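You operate a simulated robot arm through the tools that you are given. There is no shell and no other tool. Be economical: measure what you need, move in short steps, check, and stop when the job is done.

The job below is to be done with a simulated two-armed robot. You get a single attempt, and the scene is never put back.

TASK
Mist the matted beige pad with detangler, comb it through, unclip it and lay it beside the board.
Fine: teal comb back; nine puffs at most; no snags; on the window side of the board. Set down upright: teal wide comb.

Only the result counts: the job must be done as asked and must still hold three seconds after the hand-in. Knocking over, shifting, dropping, spilling or breaking anything else fails it.

THE ROBOT
Two 7-joint arms with fingered hands on one trunk, on a base that drives. Base frame: it is fixed to the floor where the robot stands at the start and does not move with it; the origin is under the middle of the robot, x ahead of it, y to its left, z up. Units: m, rad, N and s.
The left shoulder is at the start at [0.02, 0.123, 1.126], the right one opposite. Each reaches about 0.626 m from its shoulder. Places, roughly: blue coat pad [0.75, -1.5, 0.25]; button of the detangler bottle [0.5, 0, 0.9]; button of the shine bottle [0.6, 0, 0.9]; cream coat pad [0.75, -1.5, 0.5]; green coat pad [0.75, -1.5, 0.25]; grey coat pad [0.75, -1.5, 0.5]; orange clip of the grey board [0.5, 0.2, 0.8]; white coat pad [0.75, -1.5, 0]; window side of the table top [0.7, 0.3, 0.7]; yellow clip of the grey board [0.5, 0.5, 0.8]. Payload 2.4 kg a hand.
The TCP of each hand is the grasp point between the finger pads, 0.017 m short of the fingertips. In the tool frame z runs along the fingers and y along their closing line. The gripper opens to 0.088 m. The gripper's body begins 0.047 m behind the TCP. The gripper is a hand of 3 fingers: y runs from the thumb to the fingers, the wrist lies at [0, 0, -0.165] in the tool frame, and closing takes about 1.5 s.
Orientation is told as [roll, pitch, yaw] about the base's x, y, z axes, in that order, counted from this pose: with the fingers straight down and closing along the base's y, the tool's x points along the base's -x, its y along +y and its z along -z.

THE INTERFACE
- The arms move only by the tool step_arm. It takes "left_deltas", "right_deltas" or both (then of equal length, played together; a hand with none holds still); each is a list of rows, each an object of numbers (a shift or turn left out is 0, a gripper value left out holds the last): "tx", "ty", "tz": the shift along the base's x, y, z in m; "wx", "wy", "wz": the turn, a rotation vector about the base's x, y, z in rad; "fingers": the gripper command, from -1 (shut) to 1 (fully open), values between in proportion. In form: [{"tx": .., "ty": .., "tz": .., "wx": .., "wy": .., "wz": .., "fingers": ..}, ...]. A call has 1 to 12 rows; each row is the pose to reach, as a shift and turn from the pose commanded when the call began. Each row takes 0.2 s and may step no farther than 0.05 m and 0.15 rad from the row before; otherwise, or with a gripper value out of range, the whole call is refused. A pose out of reach is approached as far as the arm can. The call stops where the force on the tool passes 40 N (or 10 N more than at its start, if that is more) or the arm is blocked; 0.2 s more then pass. The fingers move at their own pace (about 0.045 m/s each) and stop on an object; they squeeze with about 29 N. The grip force told is the motor's: it shows also when the fingers shut on nothing. Time passes only in rows, and 0.2 s behind the last, so rows that repeat a pose let the fingers close. It gives the time, the measured TCP pose, the force on the tool (base axes), the opening and the grip force at its end, in the units of the frame above (readings bear some noise), with the torque about the TCP (base axes, N m) and any sound that the robot's microphone picked up, and new pictures: "views" is both (left out), scene, wrist or none (wrist: the cameras of the hands that moved).
- Cameras (640 x 400 px; columns grow to the right, rows downward): "scene" is now at [0.044, 0.044, 1.5807]; the picture's right is [0.58, -0.82, 0.00], its down [-0.62, -0.44, -0.65] and it looks along [0.53, 0.38, -0.76] (base axes); focal length 248 px, centre (320, 200). "left" rides on the left gripper at [-0.052, 0.004, -0.066] in its tool frame; the picture's right is [-0.08, -1.00, 0.00], its down [0.78, -0.07, -0.62] and it looks along [0.62, -0.05, 0.78] (tool axes); focal length 243 px, centre (320, 200). "right" rides on the right gripper at [0.052, 0.004, -0.066] in its tool frame; the picture's right is [-0.08, 1.00, 0.00], its down [-0.78, -0.07, -0.62] and it looks along [-0.62, -0.05, 0.78] (tool axes); focal length 243 px, centre (320, 200).
- move_column(by): slides the trunk up (or, below 0, down) by that many m; the arms and the scene camera ride with it, the base frame stays. It gives what a move gives, with no picture.
- roll_base(legs): drives the robot by 1 to 6 legs, each [ahead, left, turn to the left] in m, m and rad, along the robot's own axes; the way and the turn of a leg run together, so that a leg with both is an arc; at most 1.5 m and 3.142 rad a leg. The arms and the cameras ride along, it lands a little off, and it stops where it bumps. It gives what a move gives, and a new picture of the scene camera.
- set_grasp(shape, hand): the hand has 3 fingers and takes this shape, open, in about a second: jaw (thumb against the fingers, like two jaws); tri (thumb and two fingers); tip (a fingertip pinch); poke (one finger out to press); point (the index stretched); flat (the hand flat); cup (the hand cupped); fist (a fist). The gripper value then closes the fingers along that shape, each until it touches; the sizes above hold for jaw. It gives what a move gives, with no picture.
- head_to(pan, tilt): turns the head with the scene camera to pan (to the left, within 2.094 rad either way) and tilt (down, from -0.506 to 1.204), counted from straight ahead of the robot. It gives what a move gives, and a new picture of the scene camera.
- point_at(camera, pixels): for up to 12 pixels [column, row] of the newest picture of that camera ("zoom" is the newest enlarged one), the place [x, y, z] in the base frame of the surface seen there, good to about 0.002 m. It takes no simulated time.
- close_up(camera, box): a new picture of the part [left, top, right, bottom] of that camera's present view, enlarged. It takes no simulated time.
- close_job(): hands the job in; it is judged then, once.

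Go step by step. Measure first, check grasps and placings, and put right what went wrong. The budget is 80 turns and 260 pictures, counting those below and the enlarged ones. Unless the task says otherwise, let go and move clear before handing in, and close with one line.

The tools are called as a command line: name --argument value ..., lists and objects as JSON in quotes. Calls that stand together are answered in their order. step_arm: Moves the arms, as the interface text tells. Its arguments: {"type":"object","properties":{"left_deltas":{"type":"array","items":{"type":"object","properties":{"tx":{"type":"number"},"ty":{"type":"number"},"tz":{"type":"number"},"wx":{"type":"number"},"wy":{"type":"number"},"wz":{"type":"number"},"fingers":{"type":"number"}}}},"right_deltas":{"type":"array","items":{"type":"object","properties":{"tx":{"type":"number"},"ty":{"type":"number"},"tz":{"type":"number"},"wx":{"type":"number"},"wy":{"type":"number"},"wz":{"type":"number"},"fingers":{"type":"number"}}}},"views":{"type":"string","enum":["both","scene","wrist","none"]}},"required":[]} The other tools are called the same way: move_column (by) slides the trunk up or down; set_grasp (shape, hand) gives the hand a shape; roll_base (legs) drives the base; head_to (pan, tilt) turns the head that bears the scene camera; point_at (camera, pixels) gives the place of the surface under pixels of a picture; close_up (camera, box) takes an enlarged picture of a part of a camera's view; close_job () hands the job in.

At the start:

```text
clock: 0.0
left_ee_pos: [0.2533, 0.3503, 1.2266]
left_ee_rot: [0.001, 0.002, 0.0]
left_ft_force: [-0.2, 0.1, 0.4]
left_ft_torque: [0.0, -0.03, 0.03]
left_gripper_width: 0.0878
left_grasp_force: 0.0
left_shape: jaw
right_ee_pos: [0.2735, 0.0462, 1.2669]
right_ee_rot: [0.003, -0.002, 0.0]
right_ft_force: [0.8, -0.7, -0.1]
right_ft_torque: [0.01, -0.03, 0.0]
right_gripper_width: 0.0879
right_grasp_force: 0.0
right_shape: jaw
trunk travel left (down, up): [-0.34, 0.49]
robot x, y, heading: [0.0016, -0.0054, -0.0]
head pan, tilt: [0.616, 0.86]
```

scene: 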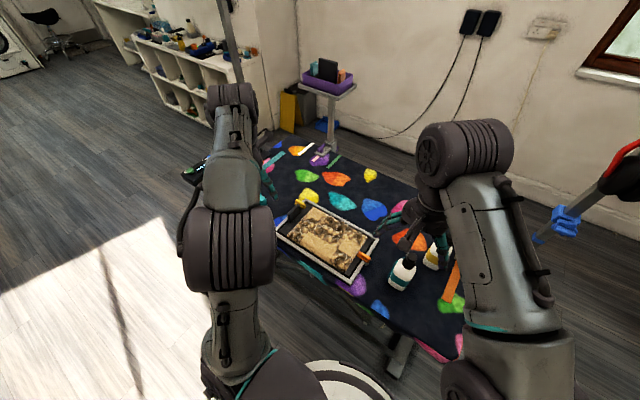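
right: 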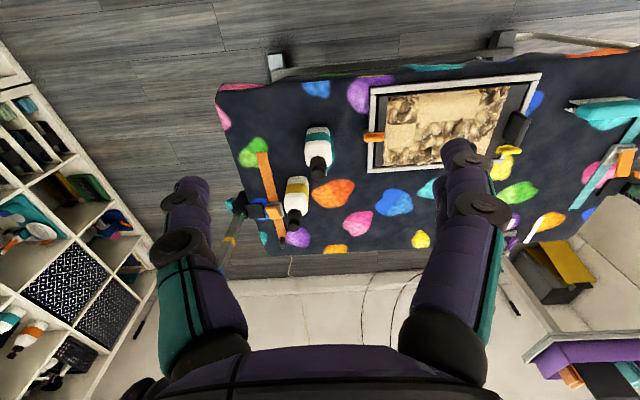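
left: 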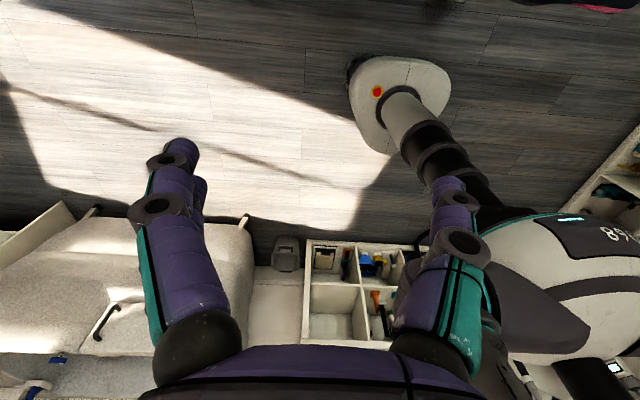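

The scene shows the grey board with the beige pad around (325,240), two bottles near (403,270) and (435,255), and tools at the table's far left. I'll enlarge several regions to identify the parts.

close_up --camera "scene" --box '[260, 180, 390, 300]'

close_up --camera "right" --box '[210, 60, 400, 260]'

close_up --camera "right" --box '[350, 50, 640, 260]'

head_to --pan 0.2 --tilt 0.9

```text
3.33 times, centred on (325, 240) of scene
```

zoom: 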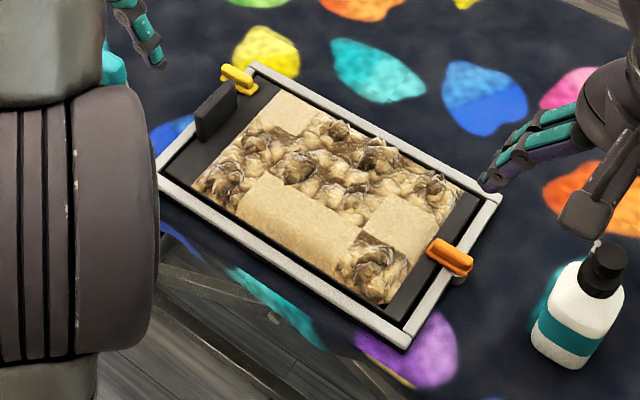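

```text
2.00 times, centred on (305, 160) of right
```

zoom: 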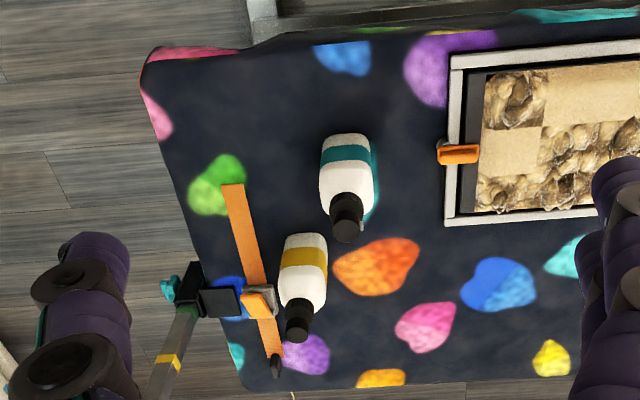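

```text
1.90 times, centred on (495, 155) of right
```

zoom: 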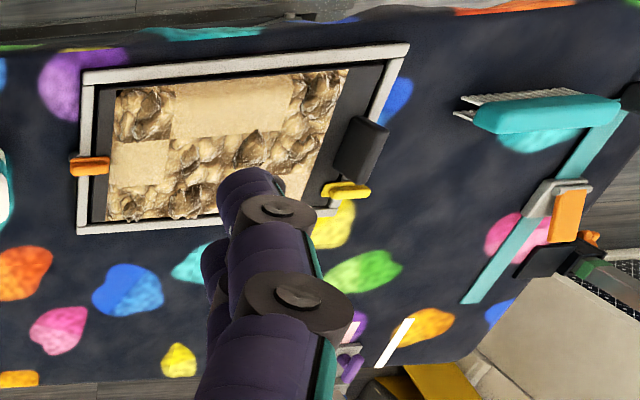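

```text
clock: 0.9
left_ee_pos: [0.2545, 0.3506, 1.2272]
left_ee_rot: [0.0, -0.001, -0.001]
left_ft_force: [0.1, -0.1, -0.2]
left_ft_torque: [0.01, -0.03, -0.01]
left_gripper_width: 0.0877
left_grasp_force: 0.2
left_shape: jaw
right_ee_pos: [0.2725, 0.044, 1.2668]
right_ee_rot: [0.001, -0.003, -0.001]
right_ft_force: [-0.9, -0.1, 0.5]
right_ft_torque: [-0.01, 0.01, -0.01]
right_gripper_width: 0.0878
right_grasp_force: 0.0
right_shape: jaw
trunk travel left (down, up): [-0.34, 0.49]
robot x, y, heading: [-0.0027, -0.0015, -0.002]
head pan, tilt: [0.201, 0.901]
```

scene: 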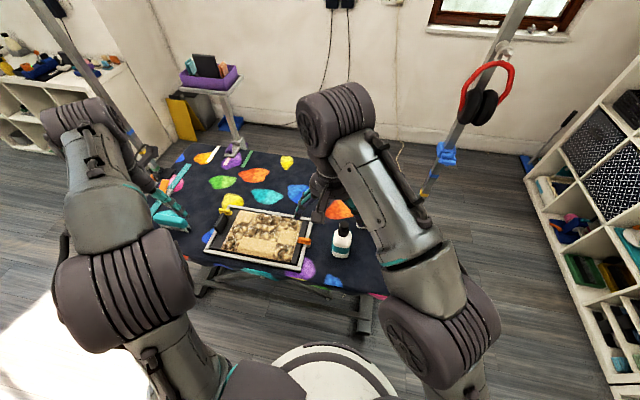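

The window lies ahead (+x), so the pad goes on the +x side of the board. The arms block the view, so I'll move the left hand over the table's left part for its camera and the right hand aside.

step_arm --left_deltas '[{"tx": 0.03, "ty": 0.03}, {"tx": 0.05, "ty": 0.06}, {"tx": 0.06, "ty": 0.1}, {"tx": 0.06, "ty": 0.14}, {"tx": 0.06, "ty": 0.18}]' --right_deltas '[{"ty": -0.04}, {"ty": -0.08}, {"ty": -0.12}, {"ty": -0.16}, {"ty": -0.2}]'

```text
clock: 2.1
left_ee_pos: [0.2592, 0.5005, 1.2031]
left_ee_rot: [-0.003, 0.001, 0.001]
left_ft_force: [-0.7, -0.1, 0.1]
left_ft_torque: [-0.04, -0.01, 0.03]
left_gripper_width: 0.0878
left_grasp_force: 0.0
left_shape: jaw
left hand out of reach, approached as far as the arm can: row 3, 4, 5
right_ee_pos: [0.2712, -0.1558, 1.2677]
right_ee_rot: [-0.002, -0.004, 0.0]
right_ft_force: [1.2, -0.8, -0.3]
right_ft_torque: [-0.02, -0.03, -0.03]
right_gripper_width: 0.0877
right_grasp_force: 0.1
right_shape: jaw
trunk travel left (down, up): [-0.34, 0.49]
robot x, y, heading: [0.0005, 0.0016, 0.003]
head pan, tilt: [0.201, 0.901]
```

scene: 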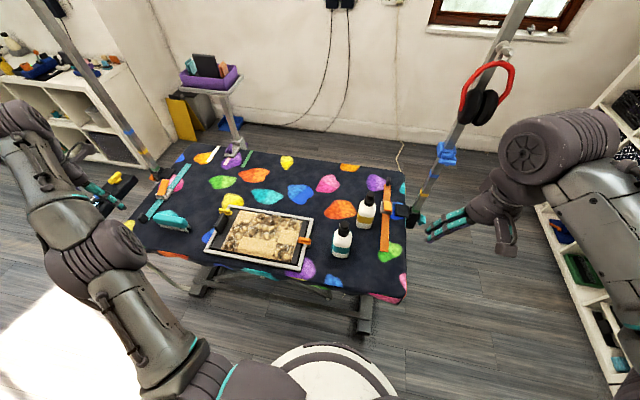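
right: 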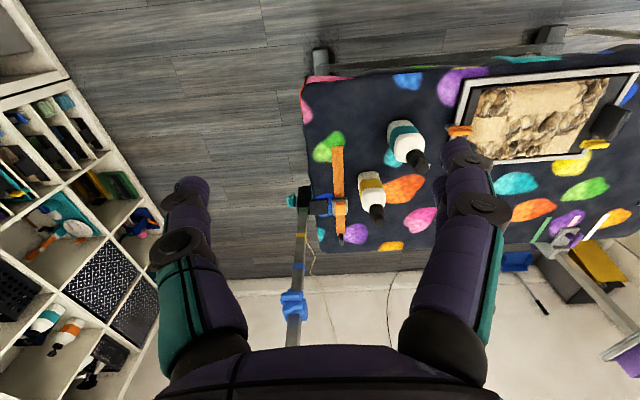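
left: 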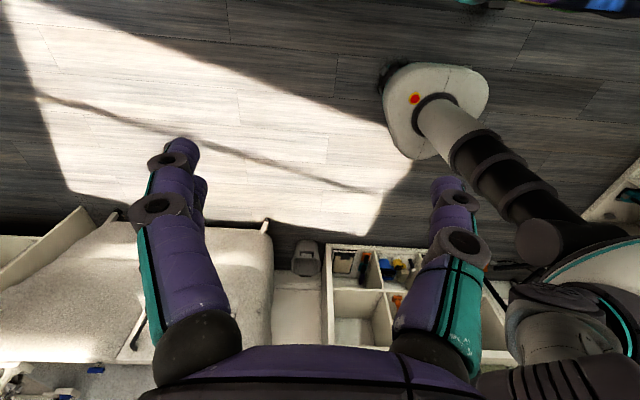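

Now the whole table is visible. I'll enlarge the left tools, the board and the bottles.

close_up --camera "scene" --box '[100, 140, 220, 260]'

close_up --camera "scene" --box '[195, 180, 325, 280]'

close_up --camera "scene" --box '[310, 160, 450, 280]'

point_at --camera "scene" --pixels '[[168, 212], [186, 224], [158, 226], [342, 230], [366, 202], [305, 240], [232, 200], [224, 214], [262, 238], [185, 168], [150, 218], [300, 262]]'

```text
3.33 times, centred on (160, 200) of scene
```

zoom: 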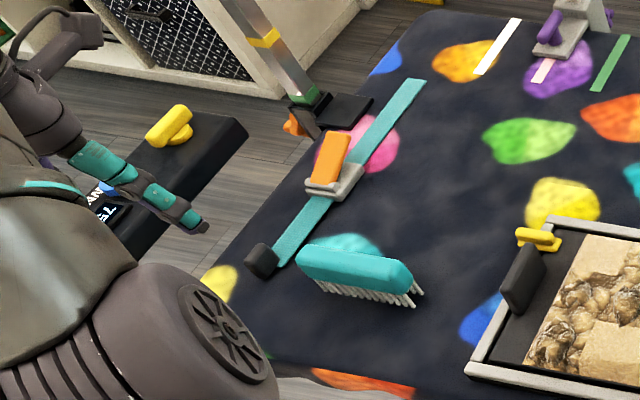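

```text
4.00 times, centred on (260, 230) of scene
```

zoom: 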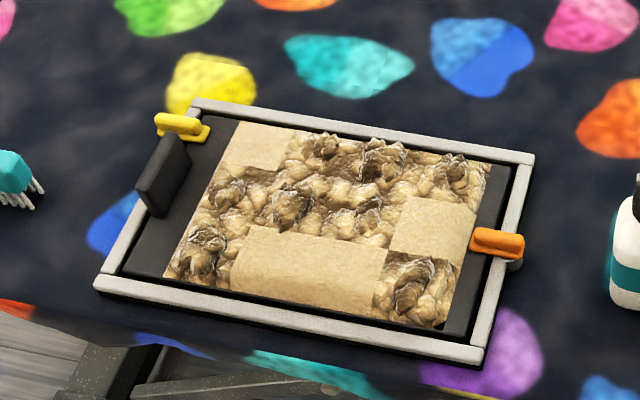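

```text
3.33 times, centred on (380, 220) of scene
```

zoom: 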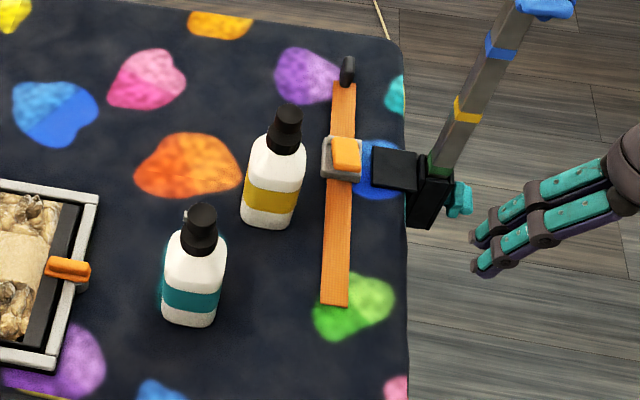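

```text
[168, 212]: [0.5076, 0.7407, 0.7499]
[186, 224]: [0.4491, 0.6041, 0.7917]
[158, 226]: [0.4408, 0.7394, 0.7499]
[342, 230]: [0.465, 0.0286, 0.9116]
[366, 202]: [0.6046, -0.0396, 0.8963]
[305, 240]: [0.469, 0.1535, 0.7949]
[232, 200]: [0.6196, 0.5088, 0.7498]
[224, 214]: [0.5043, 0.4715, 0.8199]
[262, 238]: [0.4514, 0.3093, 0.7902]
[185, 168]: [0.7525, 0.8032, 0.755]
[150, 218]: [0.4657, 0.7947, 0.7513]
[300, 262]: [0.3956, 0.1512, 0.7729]
```

Detangler is the teal-label bottle at about (0.465, 0.03). I need finer detail of the comb, bottle nozzle and clips.

close_up --camera "scene" --box '[140, 195, 200, 240]'

close_up --camera "scene" --box '[325, 190, 385, 265]'

close_up --camera "scene" --box '[205, 195, 260, 235]'

close_up --camera "scene" --box '[280, 215, 330, 275]'

close_up --camera "right" --box '[320, 90, 480, 250]'

```text
8.89 times, centred on (170, 218) of scene
```

zoom: 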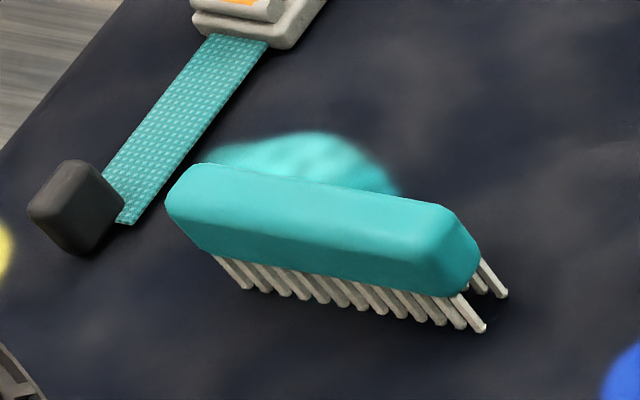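

```text
5.33 times, centred on (355, 228) of scene
```

zoom: 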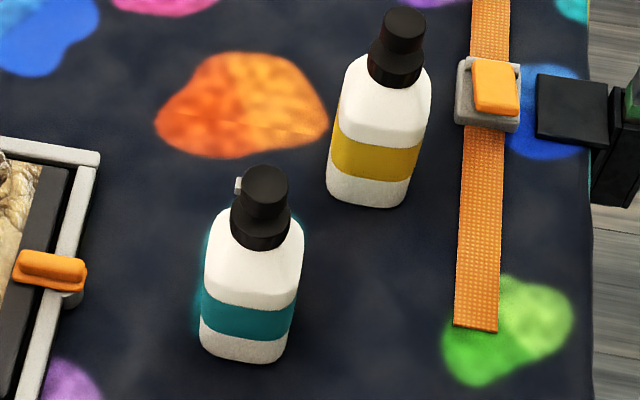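

```text
10.00 times, centred on (232, 215) of scene
```

zoom: 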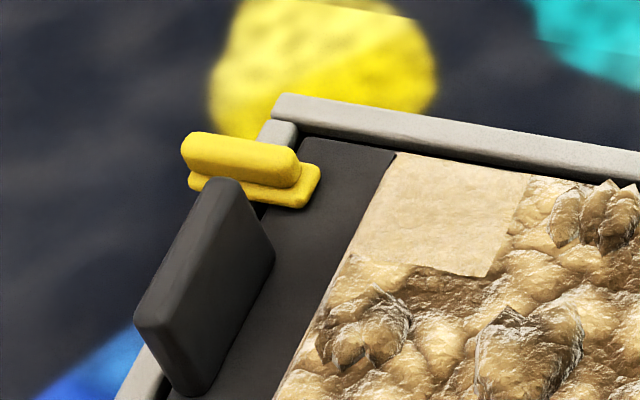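

```text
6.67 times, centred on (305, 245) of scene
```

zoom: 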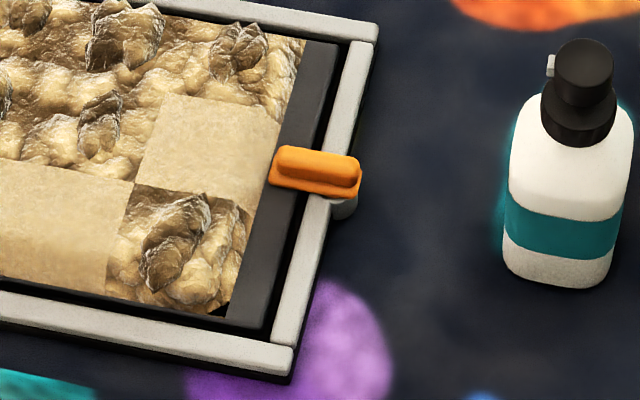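

```text
2.50 times, centred on (400, 170) of right
```

zoom: 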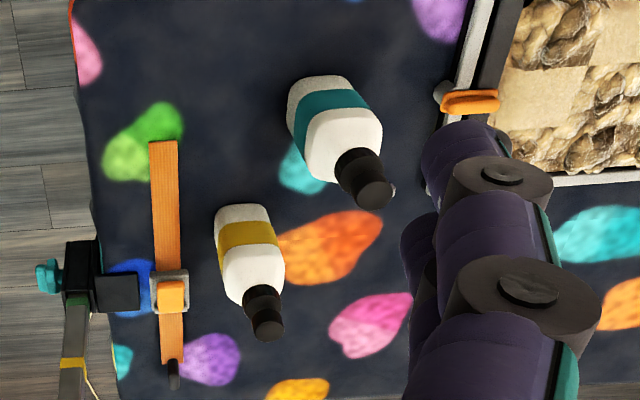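

The nozzle (light speck left of the black cap) faces +y toward the pad, and the pad sits on a black carrier with an upright fin. I'll measure the table edges, comb, bottle and pad extents.

point_at --camera "scene" --pixels '[[300, 276], [390, 297], [200, 252], [320, 160], [404, 180], [211, 250], [229, 208], [312, 221], [299, 269], [215, 244], [135, 235], [372, 382]]'

close_up --camera "scene" --box '[205, 195, 320, 275]'

point_at --camera "zoom" --pixels '[[232, 80], [470, 135], [120, 245], [430, 350], [190, 70], [505, 295], [170, 130], [100, 190], [100, 250], [150, 60]]'

```text
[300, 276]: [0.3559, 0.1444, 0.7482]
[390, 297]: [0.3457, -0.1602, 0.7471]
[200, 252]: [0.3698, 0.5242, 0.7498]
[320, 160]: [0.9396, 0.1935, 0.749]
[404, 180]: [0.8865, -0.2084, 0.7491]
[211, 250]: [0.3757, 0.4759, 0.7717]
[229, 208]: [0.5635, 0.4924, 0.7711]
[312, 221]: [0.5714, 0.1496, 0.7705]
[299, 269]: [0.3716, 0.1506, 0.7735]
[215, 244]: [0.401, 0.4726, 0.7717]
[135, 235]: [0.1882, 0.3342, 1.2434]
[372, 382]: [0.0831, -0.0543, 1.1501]
```

```text
5.00 times, centred on (262, 235) of scene
```

zoom: 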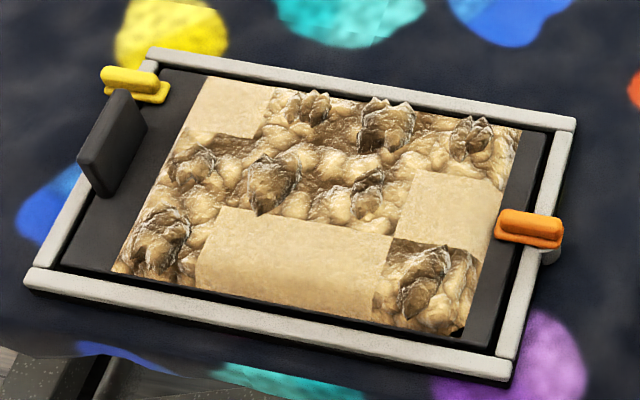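

```text
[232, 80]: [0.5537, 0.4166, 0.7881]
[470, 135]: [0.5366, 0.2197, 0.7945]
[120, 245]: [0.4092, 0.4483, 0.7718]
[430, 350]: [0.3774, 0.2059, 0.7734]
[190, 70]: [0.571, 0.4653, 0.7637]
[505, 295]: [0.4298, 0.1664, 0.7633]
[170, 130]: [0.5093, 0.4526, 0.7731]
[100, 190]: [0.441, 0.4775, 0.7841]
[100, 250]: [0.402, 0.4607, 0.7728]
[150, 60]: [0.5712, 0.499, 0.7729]
```

Eight matted tiles, it seems, in a 3×4 grid. I want to drive closer, so I'll check the base's footprint and the space beneath the table, using the left camera and the scene view.

point_at --camera "left" --pixels '[[385, 90], [450, 68], [488, 90], [440, 155], [400, 150], [432, 64], [414, 98]]'

head_to --pan 0.0 --tilt 1.2

```text
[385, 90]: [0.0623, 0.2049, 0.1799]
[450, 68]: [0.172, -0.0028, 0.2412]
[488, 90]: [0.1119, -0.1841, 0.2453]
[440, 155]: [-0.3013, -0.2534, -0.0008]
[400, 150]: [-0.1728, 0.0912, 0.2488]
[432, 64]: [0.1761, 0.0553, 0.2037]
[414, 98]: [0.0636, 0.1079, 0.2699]
```

```text
clock: 2.9
left_ee_pos: [0.2604, 0.4989, 1.2023]
left_ee_rot: [0.001, -0.001, 0.001]
left_ft_force: [0.1, -0.1, 0.2]
left_ft_torque: [-0.02, -0.01, 0.0]
left_gripper_width: 0.088
left_grasp_force: 0.0
left_shape: jaw
right_ee_pos: [0.2709, -0.1556, 1.2659]
right_ee_rot: [0.003, -0.003, 0.0]
right_ft_force: [0.6, 0.0, -0.7]
right_ft_torque: [0.01, 0.04, 0.0]
right_gripper_width: 0.0878
right_grasp_force: 0.0
right_shape: jaw
trunk travel left (down, up): [-0.34, 0.49]
robot x, y, heading: [0.0019, -0.0002, 0.0]
head pan, tilt: [0.0, 1.201]
```

scene: 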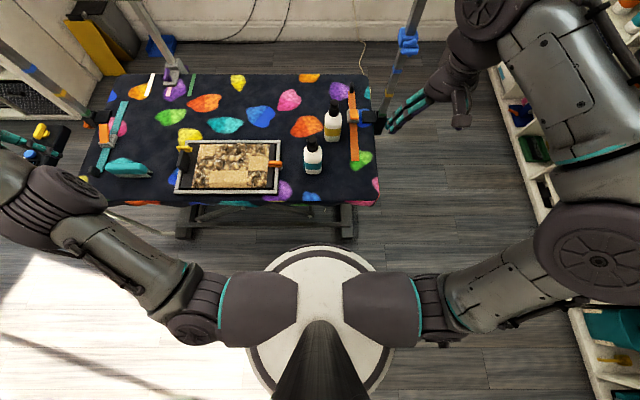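

point_at --camera "scene" --pixels '[[320, 250], [350, 232], [350, 215], [183, 234], [260, 218], [260, 208], [310, 215], [310, 225], [255, 300], [312, 146]]'

close_up --camera "scene" --box '[160, 190, 400, 290]'

```text
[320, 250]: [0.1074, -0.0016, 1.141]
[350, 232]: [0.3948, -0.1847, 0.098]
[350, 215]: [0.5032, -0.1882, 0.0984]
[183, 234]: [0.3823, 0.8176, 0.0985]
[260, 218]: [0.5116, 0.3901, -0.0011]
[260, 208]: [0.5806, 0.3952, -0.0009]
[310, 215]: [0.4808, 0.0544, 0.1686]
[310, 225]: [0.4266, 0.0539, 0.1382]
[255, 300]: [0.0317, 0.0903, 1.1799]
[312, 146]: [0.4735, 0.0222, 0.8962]
```

```text
2.67 times, centred on (280, 240) of scene
```

zoom: 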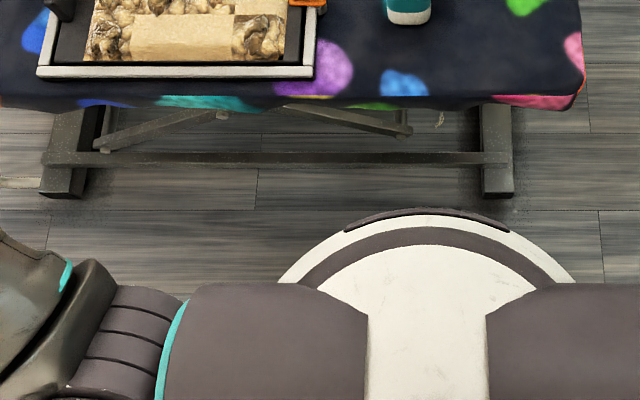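

The table's foot bar is at x≈0.385 and the base front at about 0.18, so I can drive 0.15 ahead and 0.2 left safely.

roll_base --legs '[[0.15, 0.2, 0]]'

```text
clock: 4.7
left_ee_pos: [0.4089, 0.7003, 1.2022]
left_ee_rot: [0.0, 0.0, 0.003]
left_ft_force: [-0.7, 0.5, -0.4]
left_ft_torque: [0.02, 0.0, 0.05]
left_gripper_width: 0.0877
left_grasp_force: 0.0
left_shape: jaw
right_ee_pos: [0.4221, 0.0452, 1.2646]
right_ee_rot: [0.002, -0.002, 0.005]
right_ft_force: [0.0, 0.6, -0.3]
right_ft_torque: [0.02, 0.0, 0.0]
right_gripper_width: 0.0878
right_grasp_force: 0.0
right_shape: jaw
trunk travel left (down, up): [-0.34, 0.49]
robot x, y, heading: [0.1564, 0.1985, 0.001]
head pan, tilt: [0.0, 1.201]
```

scene: 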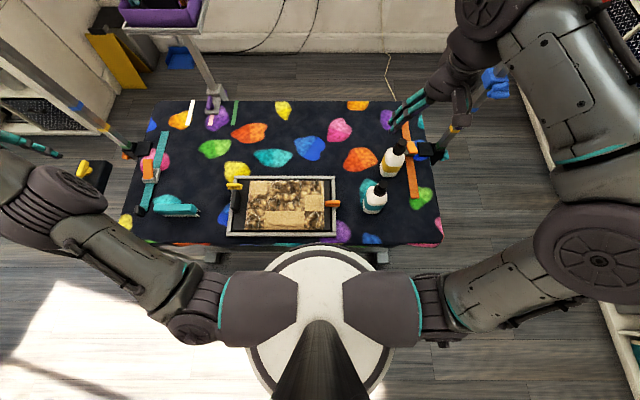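

Well placed now. Enlarging the bottle, pad and clips from this nearer view.

close_up --camera "scene" --box '[350, 165, 410, 225]'

close_up --camera "right" --box '[160, 0, 640, 250]'

close_up --camera "scene" --box '[220, 165, 350, 246]'

point_at --camera "zoom" --pixels '[[152, 92], [55, 110], [580, 220], [75, 155], [90, 270], [190, 225], [265, 150], [380, 210], [495, 230], [510, 135], [380, 120], [560, 350]]'

```text
6.67 times, centred on (380, 195) of scene
```

zoom: 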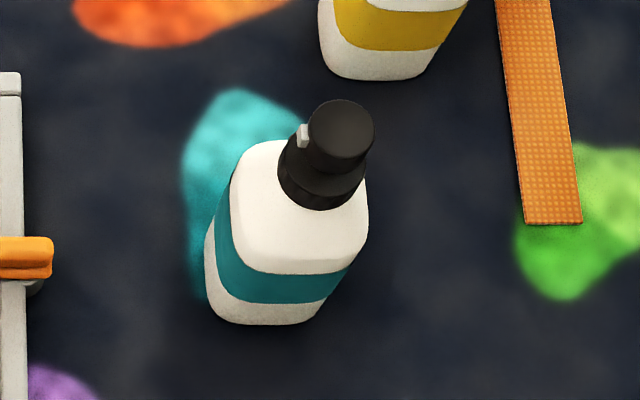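

```text
1.33 times, centred on (400, 125) of right
```

zoom: 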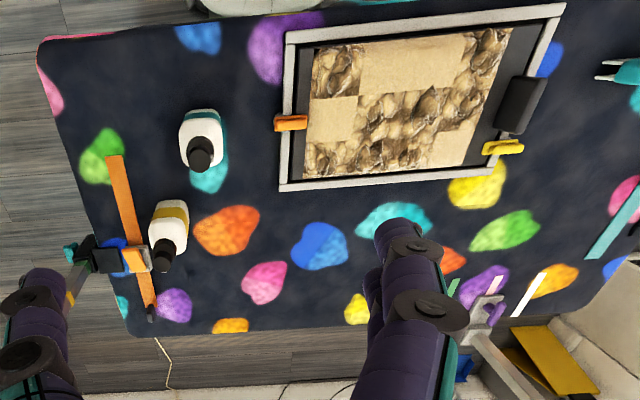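

```text
4.92 times, centred on (285, 206) of scene
```

zoom: 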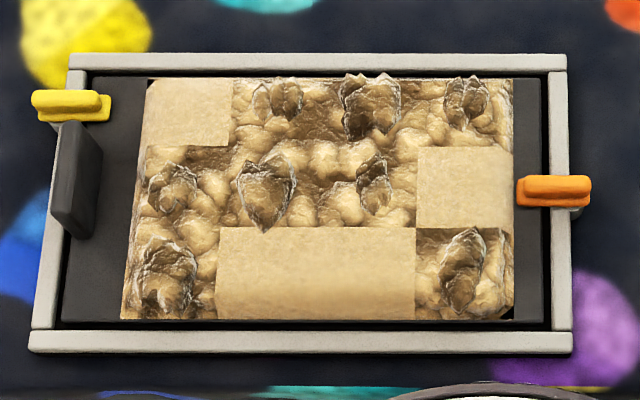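

```text
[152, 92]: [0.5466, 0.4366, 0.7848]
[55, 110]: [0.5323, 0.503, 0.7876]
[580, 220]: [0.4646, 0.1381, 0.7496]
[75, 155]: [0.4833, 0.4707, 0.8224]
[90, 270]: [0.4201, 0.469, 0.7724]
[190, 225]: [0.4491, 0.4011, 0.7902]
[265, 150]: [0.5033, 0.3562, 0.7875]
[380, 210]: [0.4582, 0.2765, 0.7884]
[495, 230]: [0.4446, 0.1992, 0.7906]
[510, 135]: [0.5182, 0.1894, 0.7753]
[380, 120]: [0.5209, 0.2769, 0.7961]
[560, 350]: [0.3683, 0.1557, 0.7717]
```

Measuring the bottle precisely on the first enlarged view again.

close_up --camera "scene" --box '[350, 165, 410, 225]'

point_at --camera "zoom" --pixels '[[340, 130], [303, 135], [245, 265], [335, 270], [262, 310], [270, 320], [220, 300], [305, 318], [310, 230], [325, 190], [240, 180], [362, 215]]'

```text
6.67 times, centred on (380, 195) of scene
```

zoom: 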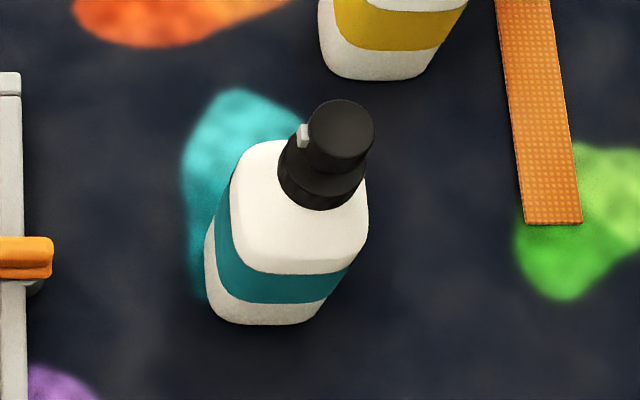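

```text
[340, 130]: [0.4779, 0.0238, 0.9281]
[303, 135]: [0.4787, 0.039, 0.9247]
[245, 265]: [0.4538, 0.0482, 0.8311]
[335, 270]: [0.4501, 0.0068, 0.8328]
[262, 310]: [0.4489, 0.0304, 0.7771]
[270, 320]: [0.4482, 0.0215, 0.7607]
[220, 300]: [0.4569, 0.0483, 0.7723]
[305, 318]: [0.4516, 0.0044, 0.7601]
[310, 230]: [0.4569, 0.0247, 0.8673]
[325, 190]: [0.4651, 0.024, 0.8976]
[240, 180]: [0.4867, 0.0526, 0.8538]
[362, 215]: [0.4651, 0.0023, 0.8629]
```

Bottle: centre about (0.477, 0.025), about 0.055 wide, button top at z 0.928, nozzle toward +y. I'll grasp it from its -y side with the right hand pitched 30° down; first the yaw turn at height, checking the pole's position too.

point_at --camera "scene" --pixels '[[440, 152], [455, 125], [490, 85], [412, 150], [425, 150], [408, 128]]'

step_arm --right_deltas '[{"ty": -0.02, "tz": -0.02, "wz": -0.14}, {"ty": -0.04, "tz": -0.04, "wz": -0.28}, {"ty": -0.06, "tz": -0.06, "wz": -0.42}, {"ty": -0.08, "tz": -0.08, "wz": -0.56}, {"ty": -0.1, "tz": -0.1, "wz": -0.7}, {"ty": -0.12, "tz": -0.12, "wz": -0.84}, {"ty": -0.14, "tz": -0.13, "wz": -0.98}, {"ty": -0.14, "tz": -0.14, "wz": -1.12}, {"ty": -0.14, "tz": -0.14, "wz": -1.26}, {"ty": -0.14, "tz": -0.14, "wz": -1.4}, {"ty": -0.14, "tz": -0.14, "wz": -1.5}, {"ty": -0.14, "tz": -0.14, "wz": -1.57}]' --views "both"

```text
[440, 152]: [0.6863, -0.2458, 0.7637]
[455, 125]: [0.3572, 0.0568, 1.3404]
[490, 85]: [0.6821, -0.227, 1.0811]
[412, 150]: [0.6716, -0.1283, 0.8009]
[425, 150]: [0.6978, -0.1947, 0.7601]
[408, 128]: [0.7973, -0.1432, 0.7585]
```

```text
clock: 7.3
left_ee_pos: [0.4094, 0.6985, 1.2037]
left_ee_rot: [0.0, -0.001, 0.004]
left_ft_force: [0.6, -0.6, 0.7]
left_ft_torque: [0.01, 0.0, -0.01]
left_gripper_width: 0.0881
left_grasp_force: 0.1
left_shape: jaw
right_ee_pos: [0.423, -0.0959, 1.1264]
right_ee_rot: [0.003, -0.003, -1.568]
right_ft_force: [0.3, 0.2, 0.0]
right_ft_torque: [0.0, -0.03, -0.03]
right_gripper_width: 0.0879
right_grasp_force: 0.1
right_shape: jaw
trunk travel left (down, up): [-0.34, 0.49]
robot x, y, heading: [0.1484, 0.2036, 0.004]
head pan, tilt: [0.0, 1.201]
```

scene: 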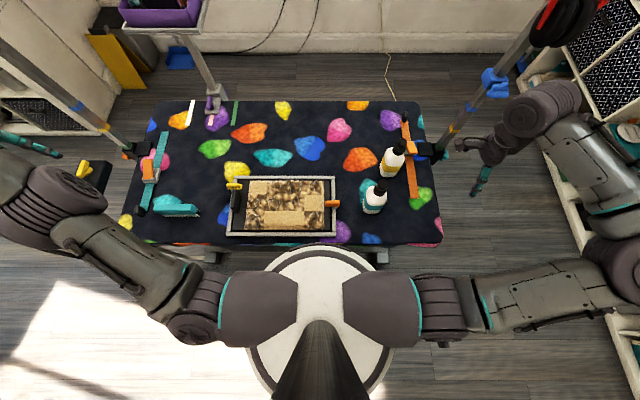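
right: 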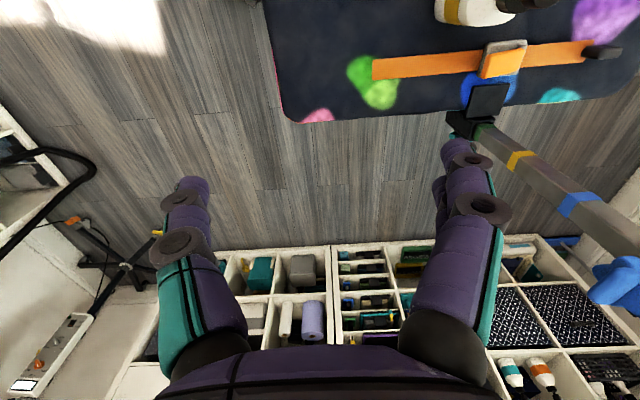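

Turn done cleanly. Now pitch the fingers to +y/30° down and come to a pre-grasp behind the bottle.

step_arm --right_deltas '[{"tx": 0.01, "tz": -0.03, "wx": 0.14}, {"tx": 0.02, "tz": -0.06, "wx": 0.28}, {"tx": 0.03, "tz": -0.09, "wx": 0.42}, {"tx": 0.04, "tz": -0.12, "wx": 0.56}, {"tx": 0.05, "tz": -0.15, "wx": 0.7}, {"tx": 0.054, "tz": -0.18, "wx": 0.84}, {"tx": 0.054, "tz": -0.21, "wx": 0.96}, {"tx": 0.054, "tz": -0.24, "wx": 1.047}, {"tx": 0.054, "ty": 0.013, "tz": -0.261, "wx": 1.047}]'

```text
clock: 9.3
left_ee_pos: [0.4091, 0.6999, 1.2019]
left_ee_rot: [0.0, 0.0, 0.004]
left_ft_force: [1.2, -0.4, 1.5]
left_ft_torque: [0.02, 0.03, 0.01]
left_gripper_width: 0.0879
left_grasp_force: 0.1
left_shape: jaw
right_ee_pos: [0.4755, -0.0813, 0.8649]
right_ee_rot: [0.012, 1.045, -1.559]
right_ft_force: [1.3, 0.1, 0.1]
right_ft_torque: [-0.01, -0.01, 0.01]
right_gripper_width: 0.0876
right_grasp_force: 0.0
right_shape: jaw
trunk travel left (down, up): [-0.34, 0.49]
robot x, y, heading: [0.1484, 0.2032, 0.002]
head pan, tilt: [0.0, 1.201]
```

scene: 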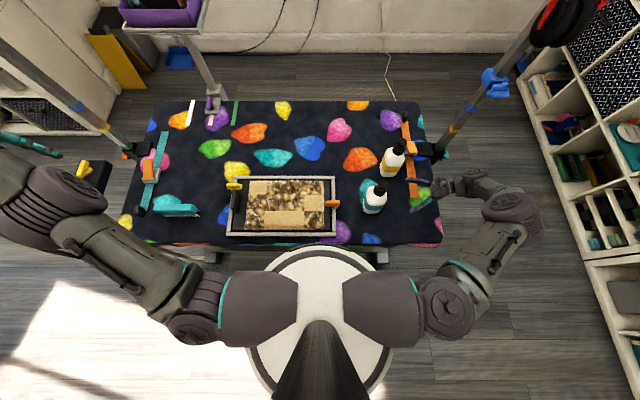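
right: 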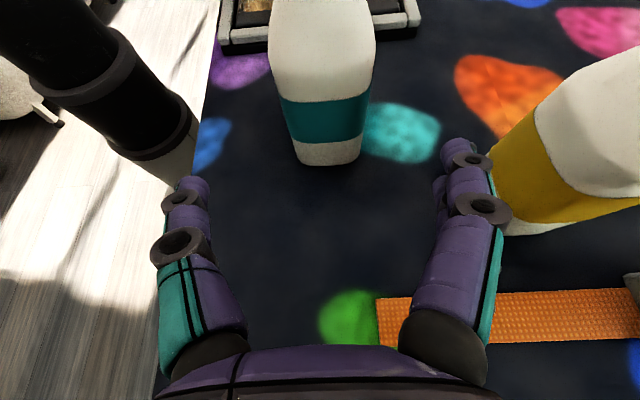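

Bottle is centred between the open fingers; the shine bottle looks near the right finger at (470,170), so I'll check its edge.

point_at --camera "right" --pixels '[[500, 200], [540, 130], [287, 120], [365, 120], [460, 150], [195, 190], [325, 163], [325, 110]]'

```text
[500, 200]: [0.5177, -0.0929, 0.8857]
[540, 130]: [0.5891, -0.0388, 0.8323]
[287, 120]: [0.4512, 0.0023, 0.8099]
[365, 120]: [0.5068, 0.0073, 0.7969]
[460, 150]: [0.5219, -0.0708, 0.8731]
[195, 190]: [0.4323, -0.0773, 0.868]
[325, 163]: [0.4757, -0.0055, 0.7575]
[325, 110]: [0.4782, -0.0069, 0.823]
```

Clear by 4 cm. Advance along the fingers and close on the body.

step_arm --right_deltas '[{"tx": 0.003, "ty": 0.035, "tz": -0.02}, {"tx": 0.003, "ty": 0.065, "tz": -0.038}, {"tx": 0.003, "ty": 0.094, "tz": -0.055}, {"tx": 0.003, "ty": 0.094, "tz": -0.055, "fingers": -1}, {"tx": 0.003, "ty": 0.094, "tz": -0.055, "fingers": -1}, {"tx": 0.003, "ty": 0.094, "tz": -0.055, "fingers": -1}, {"tx": 0.003, "ty": 0.094, "tz": -0.055, "fingers": -1}, {"tx": 0.003, "ty": 0.094, "tz": -0.055, "fingers": -1}]'

```text
clock: 11.1
left_ee_pos: [0.4082, 0.6987, 1.2017]
left_ee_rot: [0.0, 0.0, 0.005]
left_ft_force: [-0.3, 0.9, 0.0]
left_ft_torque: [0.0, -0.03, -0.03]
left_gripper_width: 0.0878
left_grasp_force: 0.0
left_shape: jaw
right_ee_pos: [0.4776, 0.0102, 0.8072]
right_ee_rot: [0.009, 1.044, -1.564]
right_ft_force: [0.5, 0.2, 0.3]
right_ft_torque: [0.02, -0.05, -0.01]
right_gripper_width: 0.0551
right_grasp_force: 29.1
right_shape: jaw
trunk travel left (down, up): [-0.34, 0.49]
robot x, y, heading: [0.1526, 0.1999, 0.005]
head pan, tilt: [0.0, 1.201]
```

scene: 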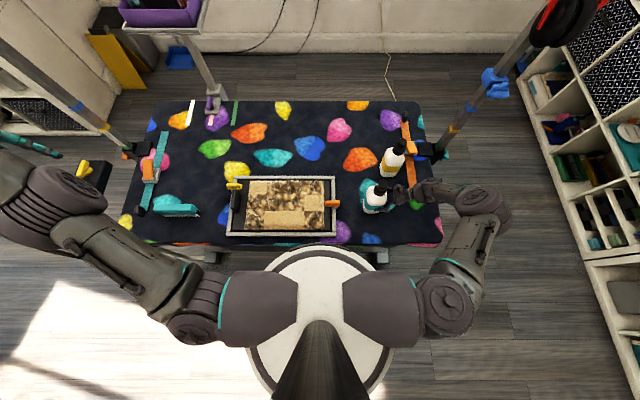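
right: 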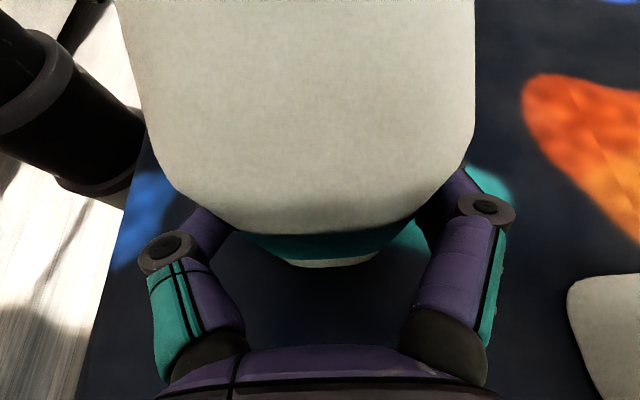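

Grip is firm (0.055 m, 29 N). I'll lift the bottle and tilt it 60° so the nozzle points down at the pad, while bringing the closed left fingers in, aligned with the bottle's axis.

step_arm --right_deltas '[{"tz": 0.04}, {"tz": 0.08}, {"tz": 0.12}, {"tz": 0.12, "ty": 0.02, "wx": -0.13}, {"tz": 0.12, "ty": 0.04, "wx": -0.26}, {"tz": 0.12, "ty": 0.06, "wx": -0.39}, {"tz": 0.12, "ty": 0.08, "wx": -0.52}, {"tz": 0.12, "ty": 0.1, "wx": -0.65}, {"tz": 0.12, "ty": 0.12, "wx": -0.78}, {"tz": 0.12, "ty": 0.14, "wx": -0.92}, {"tz": 0.12, "ty": 0.161, "wx": -1.047}]' --left_deltas '[{"fingers": -1, "tx": 0.0, "ty": -0.02, "tz": 0.0, "wx": -0.1}, {"tx": 0.0, "ty": -0.04, "tz": 0, "wx": -0.2}, {"tx": 0.01, "ty": -0.06, "tz": -0.0, "wx": -0.3}, {"tx": 0.02, "ty": -0.08, "tz": -0.02, "wx": -0.4}, {"tx": 0.03, "ty": -0.1, "tz": -0.04, "wx": -0.5}, {"tx": 0.04, "ty": -0.12, "tz": -0.05, "wx": -0.6}, {"tx": 0.05, "ty": -0.14, "tz": -0.06, "wx": -0.7}, {"tx": 0.06, "ty": -0.16, "tz": -0.07, "wx": -0.8}, {"tx": 0.068, "ty": -0.18, "tz": -0.08, "wx": -0.9}, {"tx": 0.068, "ty": -0.19, "tz": -0.09, "wx": -1.0}, {"tx": 0.068, "ty": -0.2, "tz": -0.1, "wx": -1.047}]'

```text
clock: 13.5
left_ee_pos: [0.4768, 0.498, 1.1003]
left_ee_rot: [-1.049, 0.002, 0.003]
left_ft_force: [0.9, 0.8, 0.5]
left_ft_torque: [0.01, 0.0, 0.0]
left_gripper_width: 0.0001
left_grasp_force: 28.7
left_shape: jaw
right_ee_pos: [0.4784, 0.1726, 0.9299]
right_ee_rot: [0.003, -0.005, -1.569]
right_ft_force: [0.7, 1.6, -1.5]
right_ft_torque: [0.02, 0.03, -0.02]
right_gripper_width: 0.055
right_grasp_force: 29.5
right_shape: jaw
trunk travel left (down, up): [-0.34, 0.49]
robot x, y, heading: [0.1498, 0.1995, 0.001]
head pan, tilt: [0.0, 1.201]
```

scene: 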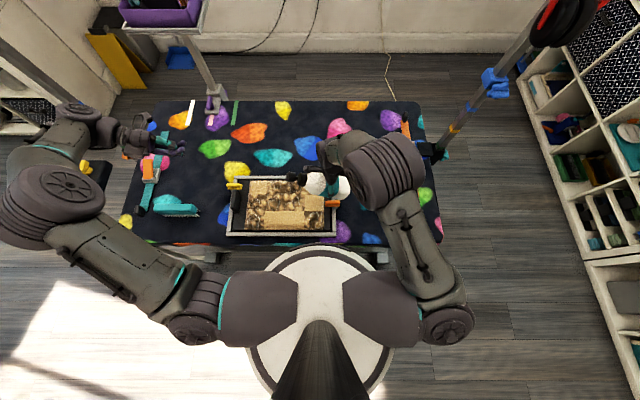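
right: 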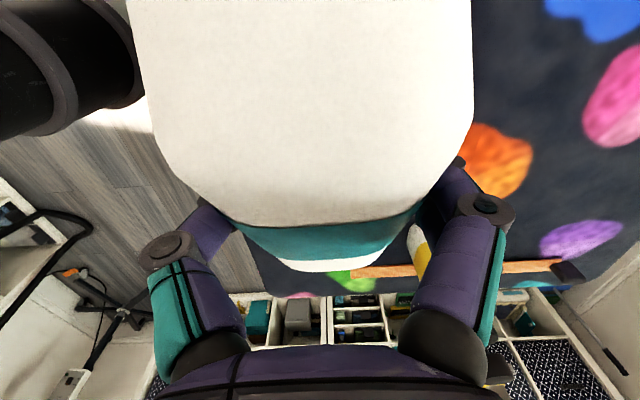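
left: 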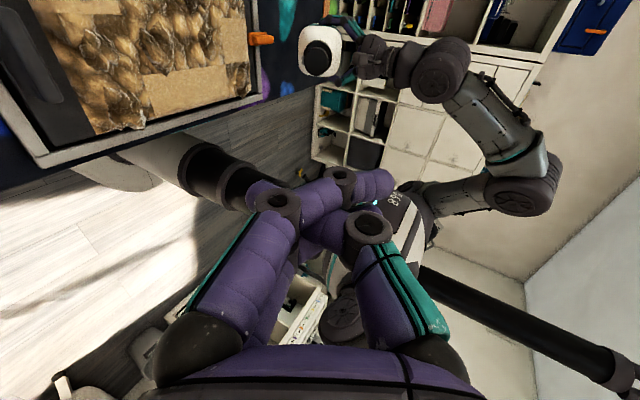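

Bottle is tilted well; the button shows at (318,55) in the left view and finger tips at (350,185). Measuring the button and the closed tips.

close_up --camera "left" --box '[220, 0, 460, 240]'

point_at --camera "left" --pixels '[[318, 55], [308, 50], [328, 58], [390, 185], [335, 172], [370, 228], [270, 205]]'

close_up --camera "scene" --box '[230, 150, 370, 240]'

```text
1.67 times, centred on (340, 120) of left
```

zoom: 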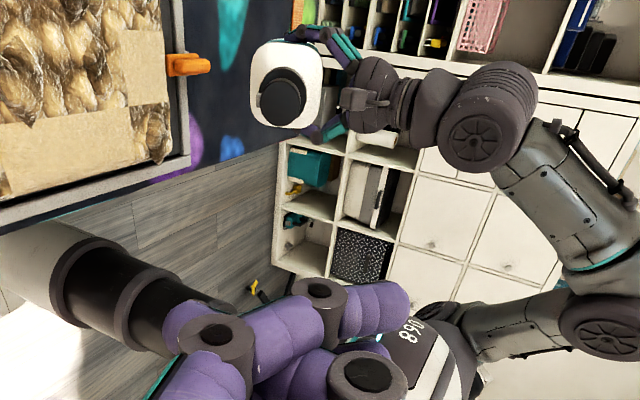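

```text
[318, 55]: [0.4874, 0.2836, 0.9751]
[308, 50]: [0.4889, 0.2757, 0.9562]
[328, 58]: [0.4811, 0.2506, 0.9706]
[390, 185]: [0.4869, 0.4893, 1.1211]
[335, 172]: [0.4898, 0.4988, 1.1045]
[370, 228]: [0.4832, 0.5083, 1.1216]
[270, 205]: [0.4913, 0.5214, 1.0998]
```

```text
4.44 times, centred on (300, 195) of scene
```

zoom: 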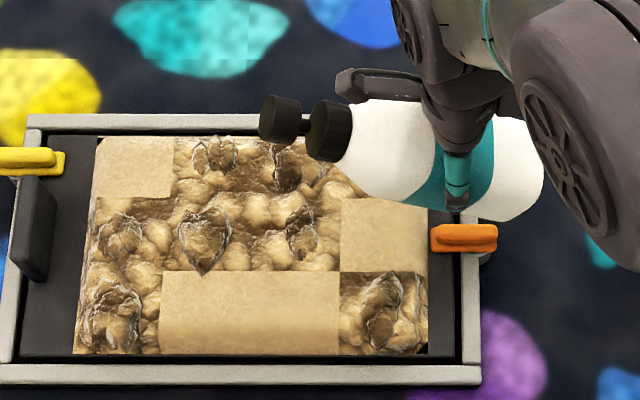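

The closed jaw curls over itself, making a poor pusher. I'll give the left hand the poke shape and look where its tip lies.

set_grasp --hand "left" --shape "poke"

close_up --camera "left" --box '[120, 0, 520, 400]'

close_up --camera "scene" --box '[60, 80, 220, 200]'

```text
clock: 14.4
left_ee_pos: [0.4784, 0.4988, 1.1006]
left_ee_rot: [-1.046, 0.003, 0.001]
left_ft_force: [0.8, 0.4, 0.8]
left_ft_torque: [0.01, 0.02, -0.03]
left_gripper_width: 0.0
left_grasp_force: 0.0
left_shape: poke
right_ee_pos: [0.4786, 0.1724, 0.9298]
right_ee_rot: [0.001, -0.002, -1.567]
right_ft_force: [0.0, -0.3, -1.8]
right_ft_torque: [-0.04, 0.02, 0.01]
right_gripper_width: 0.0549
right_grasp_force: 28.8
right_shape: jaw
trunk travel left (down, up): [-0.34, 0.49]
robot x, y, heading: [0.1454, 0.1984, 0.002]
head pan, tilt: [0.0, 1.201]
```

```text
1.00 times, centred on (320, 200) of left (not enlarged: the box is as wide or as high as the picture)
```

zoom: 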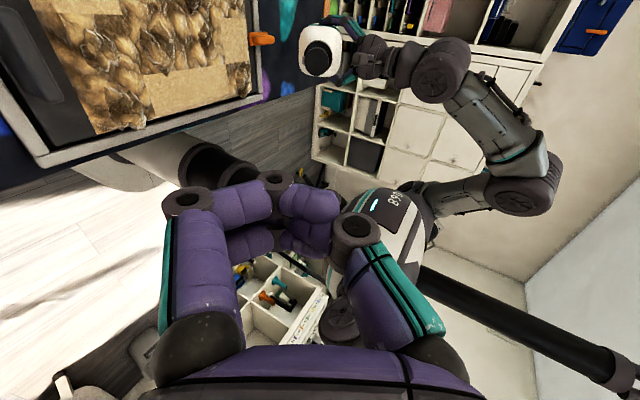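

```text
3.33 times, centred on (140, 140) of scene
```

zoom: 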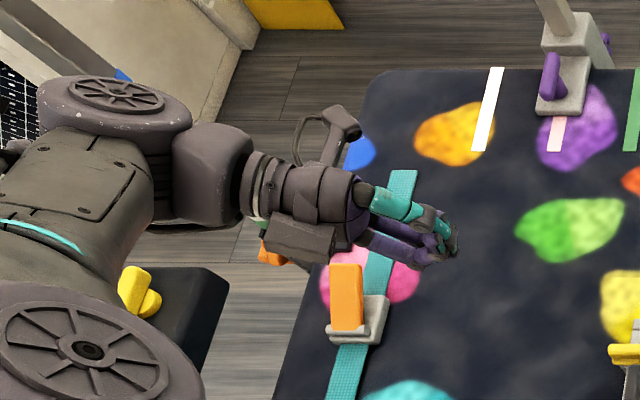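

The poke shape still looks curled, as the close command is held. I'll open the command in this shape and look again.

step_arm --left_deltas '[{"fingers": 1}, {"fingers": 1}, {"fingers": 1}, {"fingers": 1}, {"fingers": 1}]' --views "both"

close_up --camera "scene" --box '[60, 80, 220, 200]'

```text
clock: 15.6
left_ee_pos: [0.4779, 0.4994, 1.1013]
left_ee_rot: [-1.047, 0.002, 0.001]
left_ft_force: [-0.2, 0.1, 0.1]
left_ft_torque: [0.01, 0.03, -0.01]
left_gripper_width: 0.0001
left_grasp_force: 0.1
left_shape: poke
right_ee_pos: [0.4798, 0.173, 0.9292]
right_ee_rot: [0.003, -0.004, -1.568]
right_ft_force: [0.1, 0.3, -1.6]
right_ft_torque: [-0.06, -0.03, 0.0]
right_gripper_width: 0.0551
right_grasp_force: 29.0
right_shape: jaw
trunk travel left (down, up): [-0.34, 0.49]
robot x, y, heading: [0.1499, 0.2021, 0.004]
head pan, tilt: [0.0, 1.201]
```

scene: 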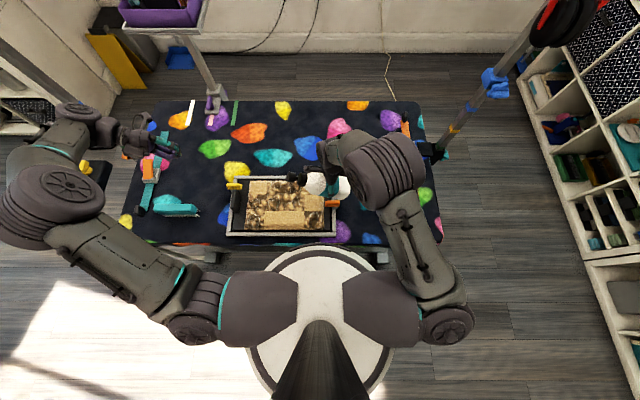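
left: 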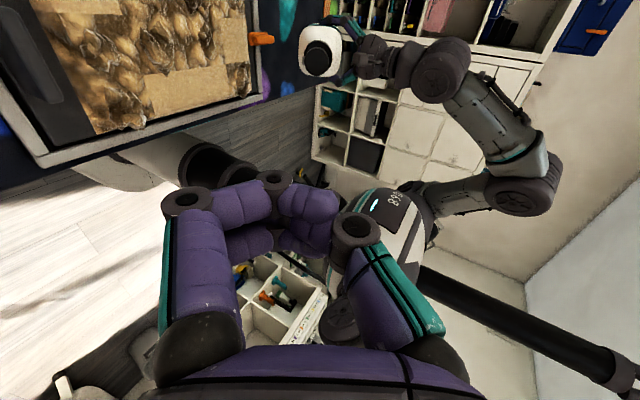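

```text
3.33 times, centred on (140, 140) of scene
```

zoom: 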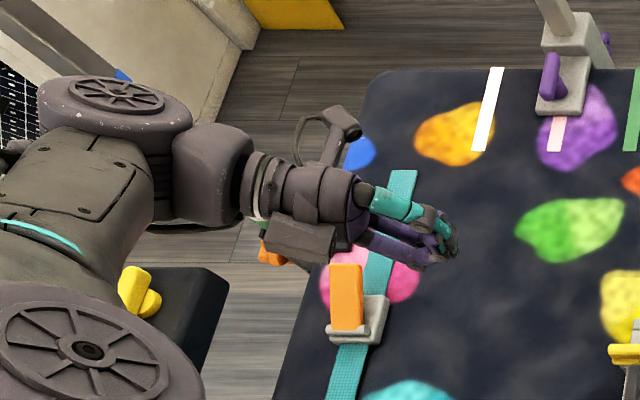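

point_at --camera "left" --pixels '[[310, 188], [295, 195], [325, 200], [300, 245], [275, 178], [240, 185], [318, 230], [330, 212]]'

close_up --camera "left" --box '[240, 160, 370, 270]'

```text
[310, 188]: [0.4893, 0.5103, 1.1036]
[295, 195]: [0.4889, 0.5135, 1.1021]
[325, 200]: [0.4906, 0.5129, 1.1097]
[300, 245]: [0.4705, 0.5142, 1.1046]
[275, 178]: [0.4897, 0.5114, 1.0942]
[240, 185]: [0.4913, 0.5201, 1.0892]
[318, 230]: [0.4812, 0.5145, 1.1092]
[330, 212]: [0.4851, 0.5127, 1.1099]
```

```text
3.64 times, centred on (305, 215) of left
```

zoom: 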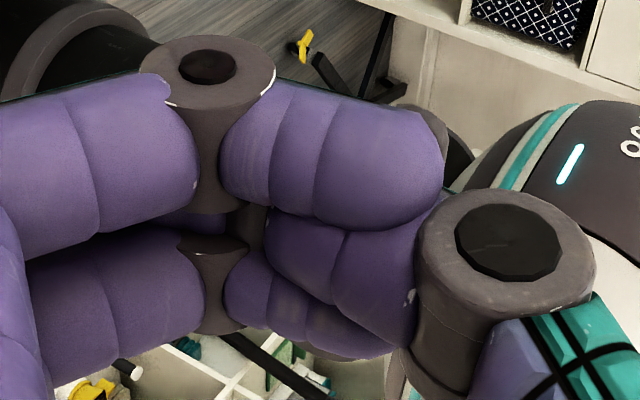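

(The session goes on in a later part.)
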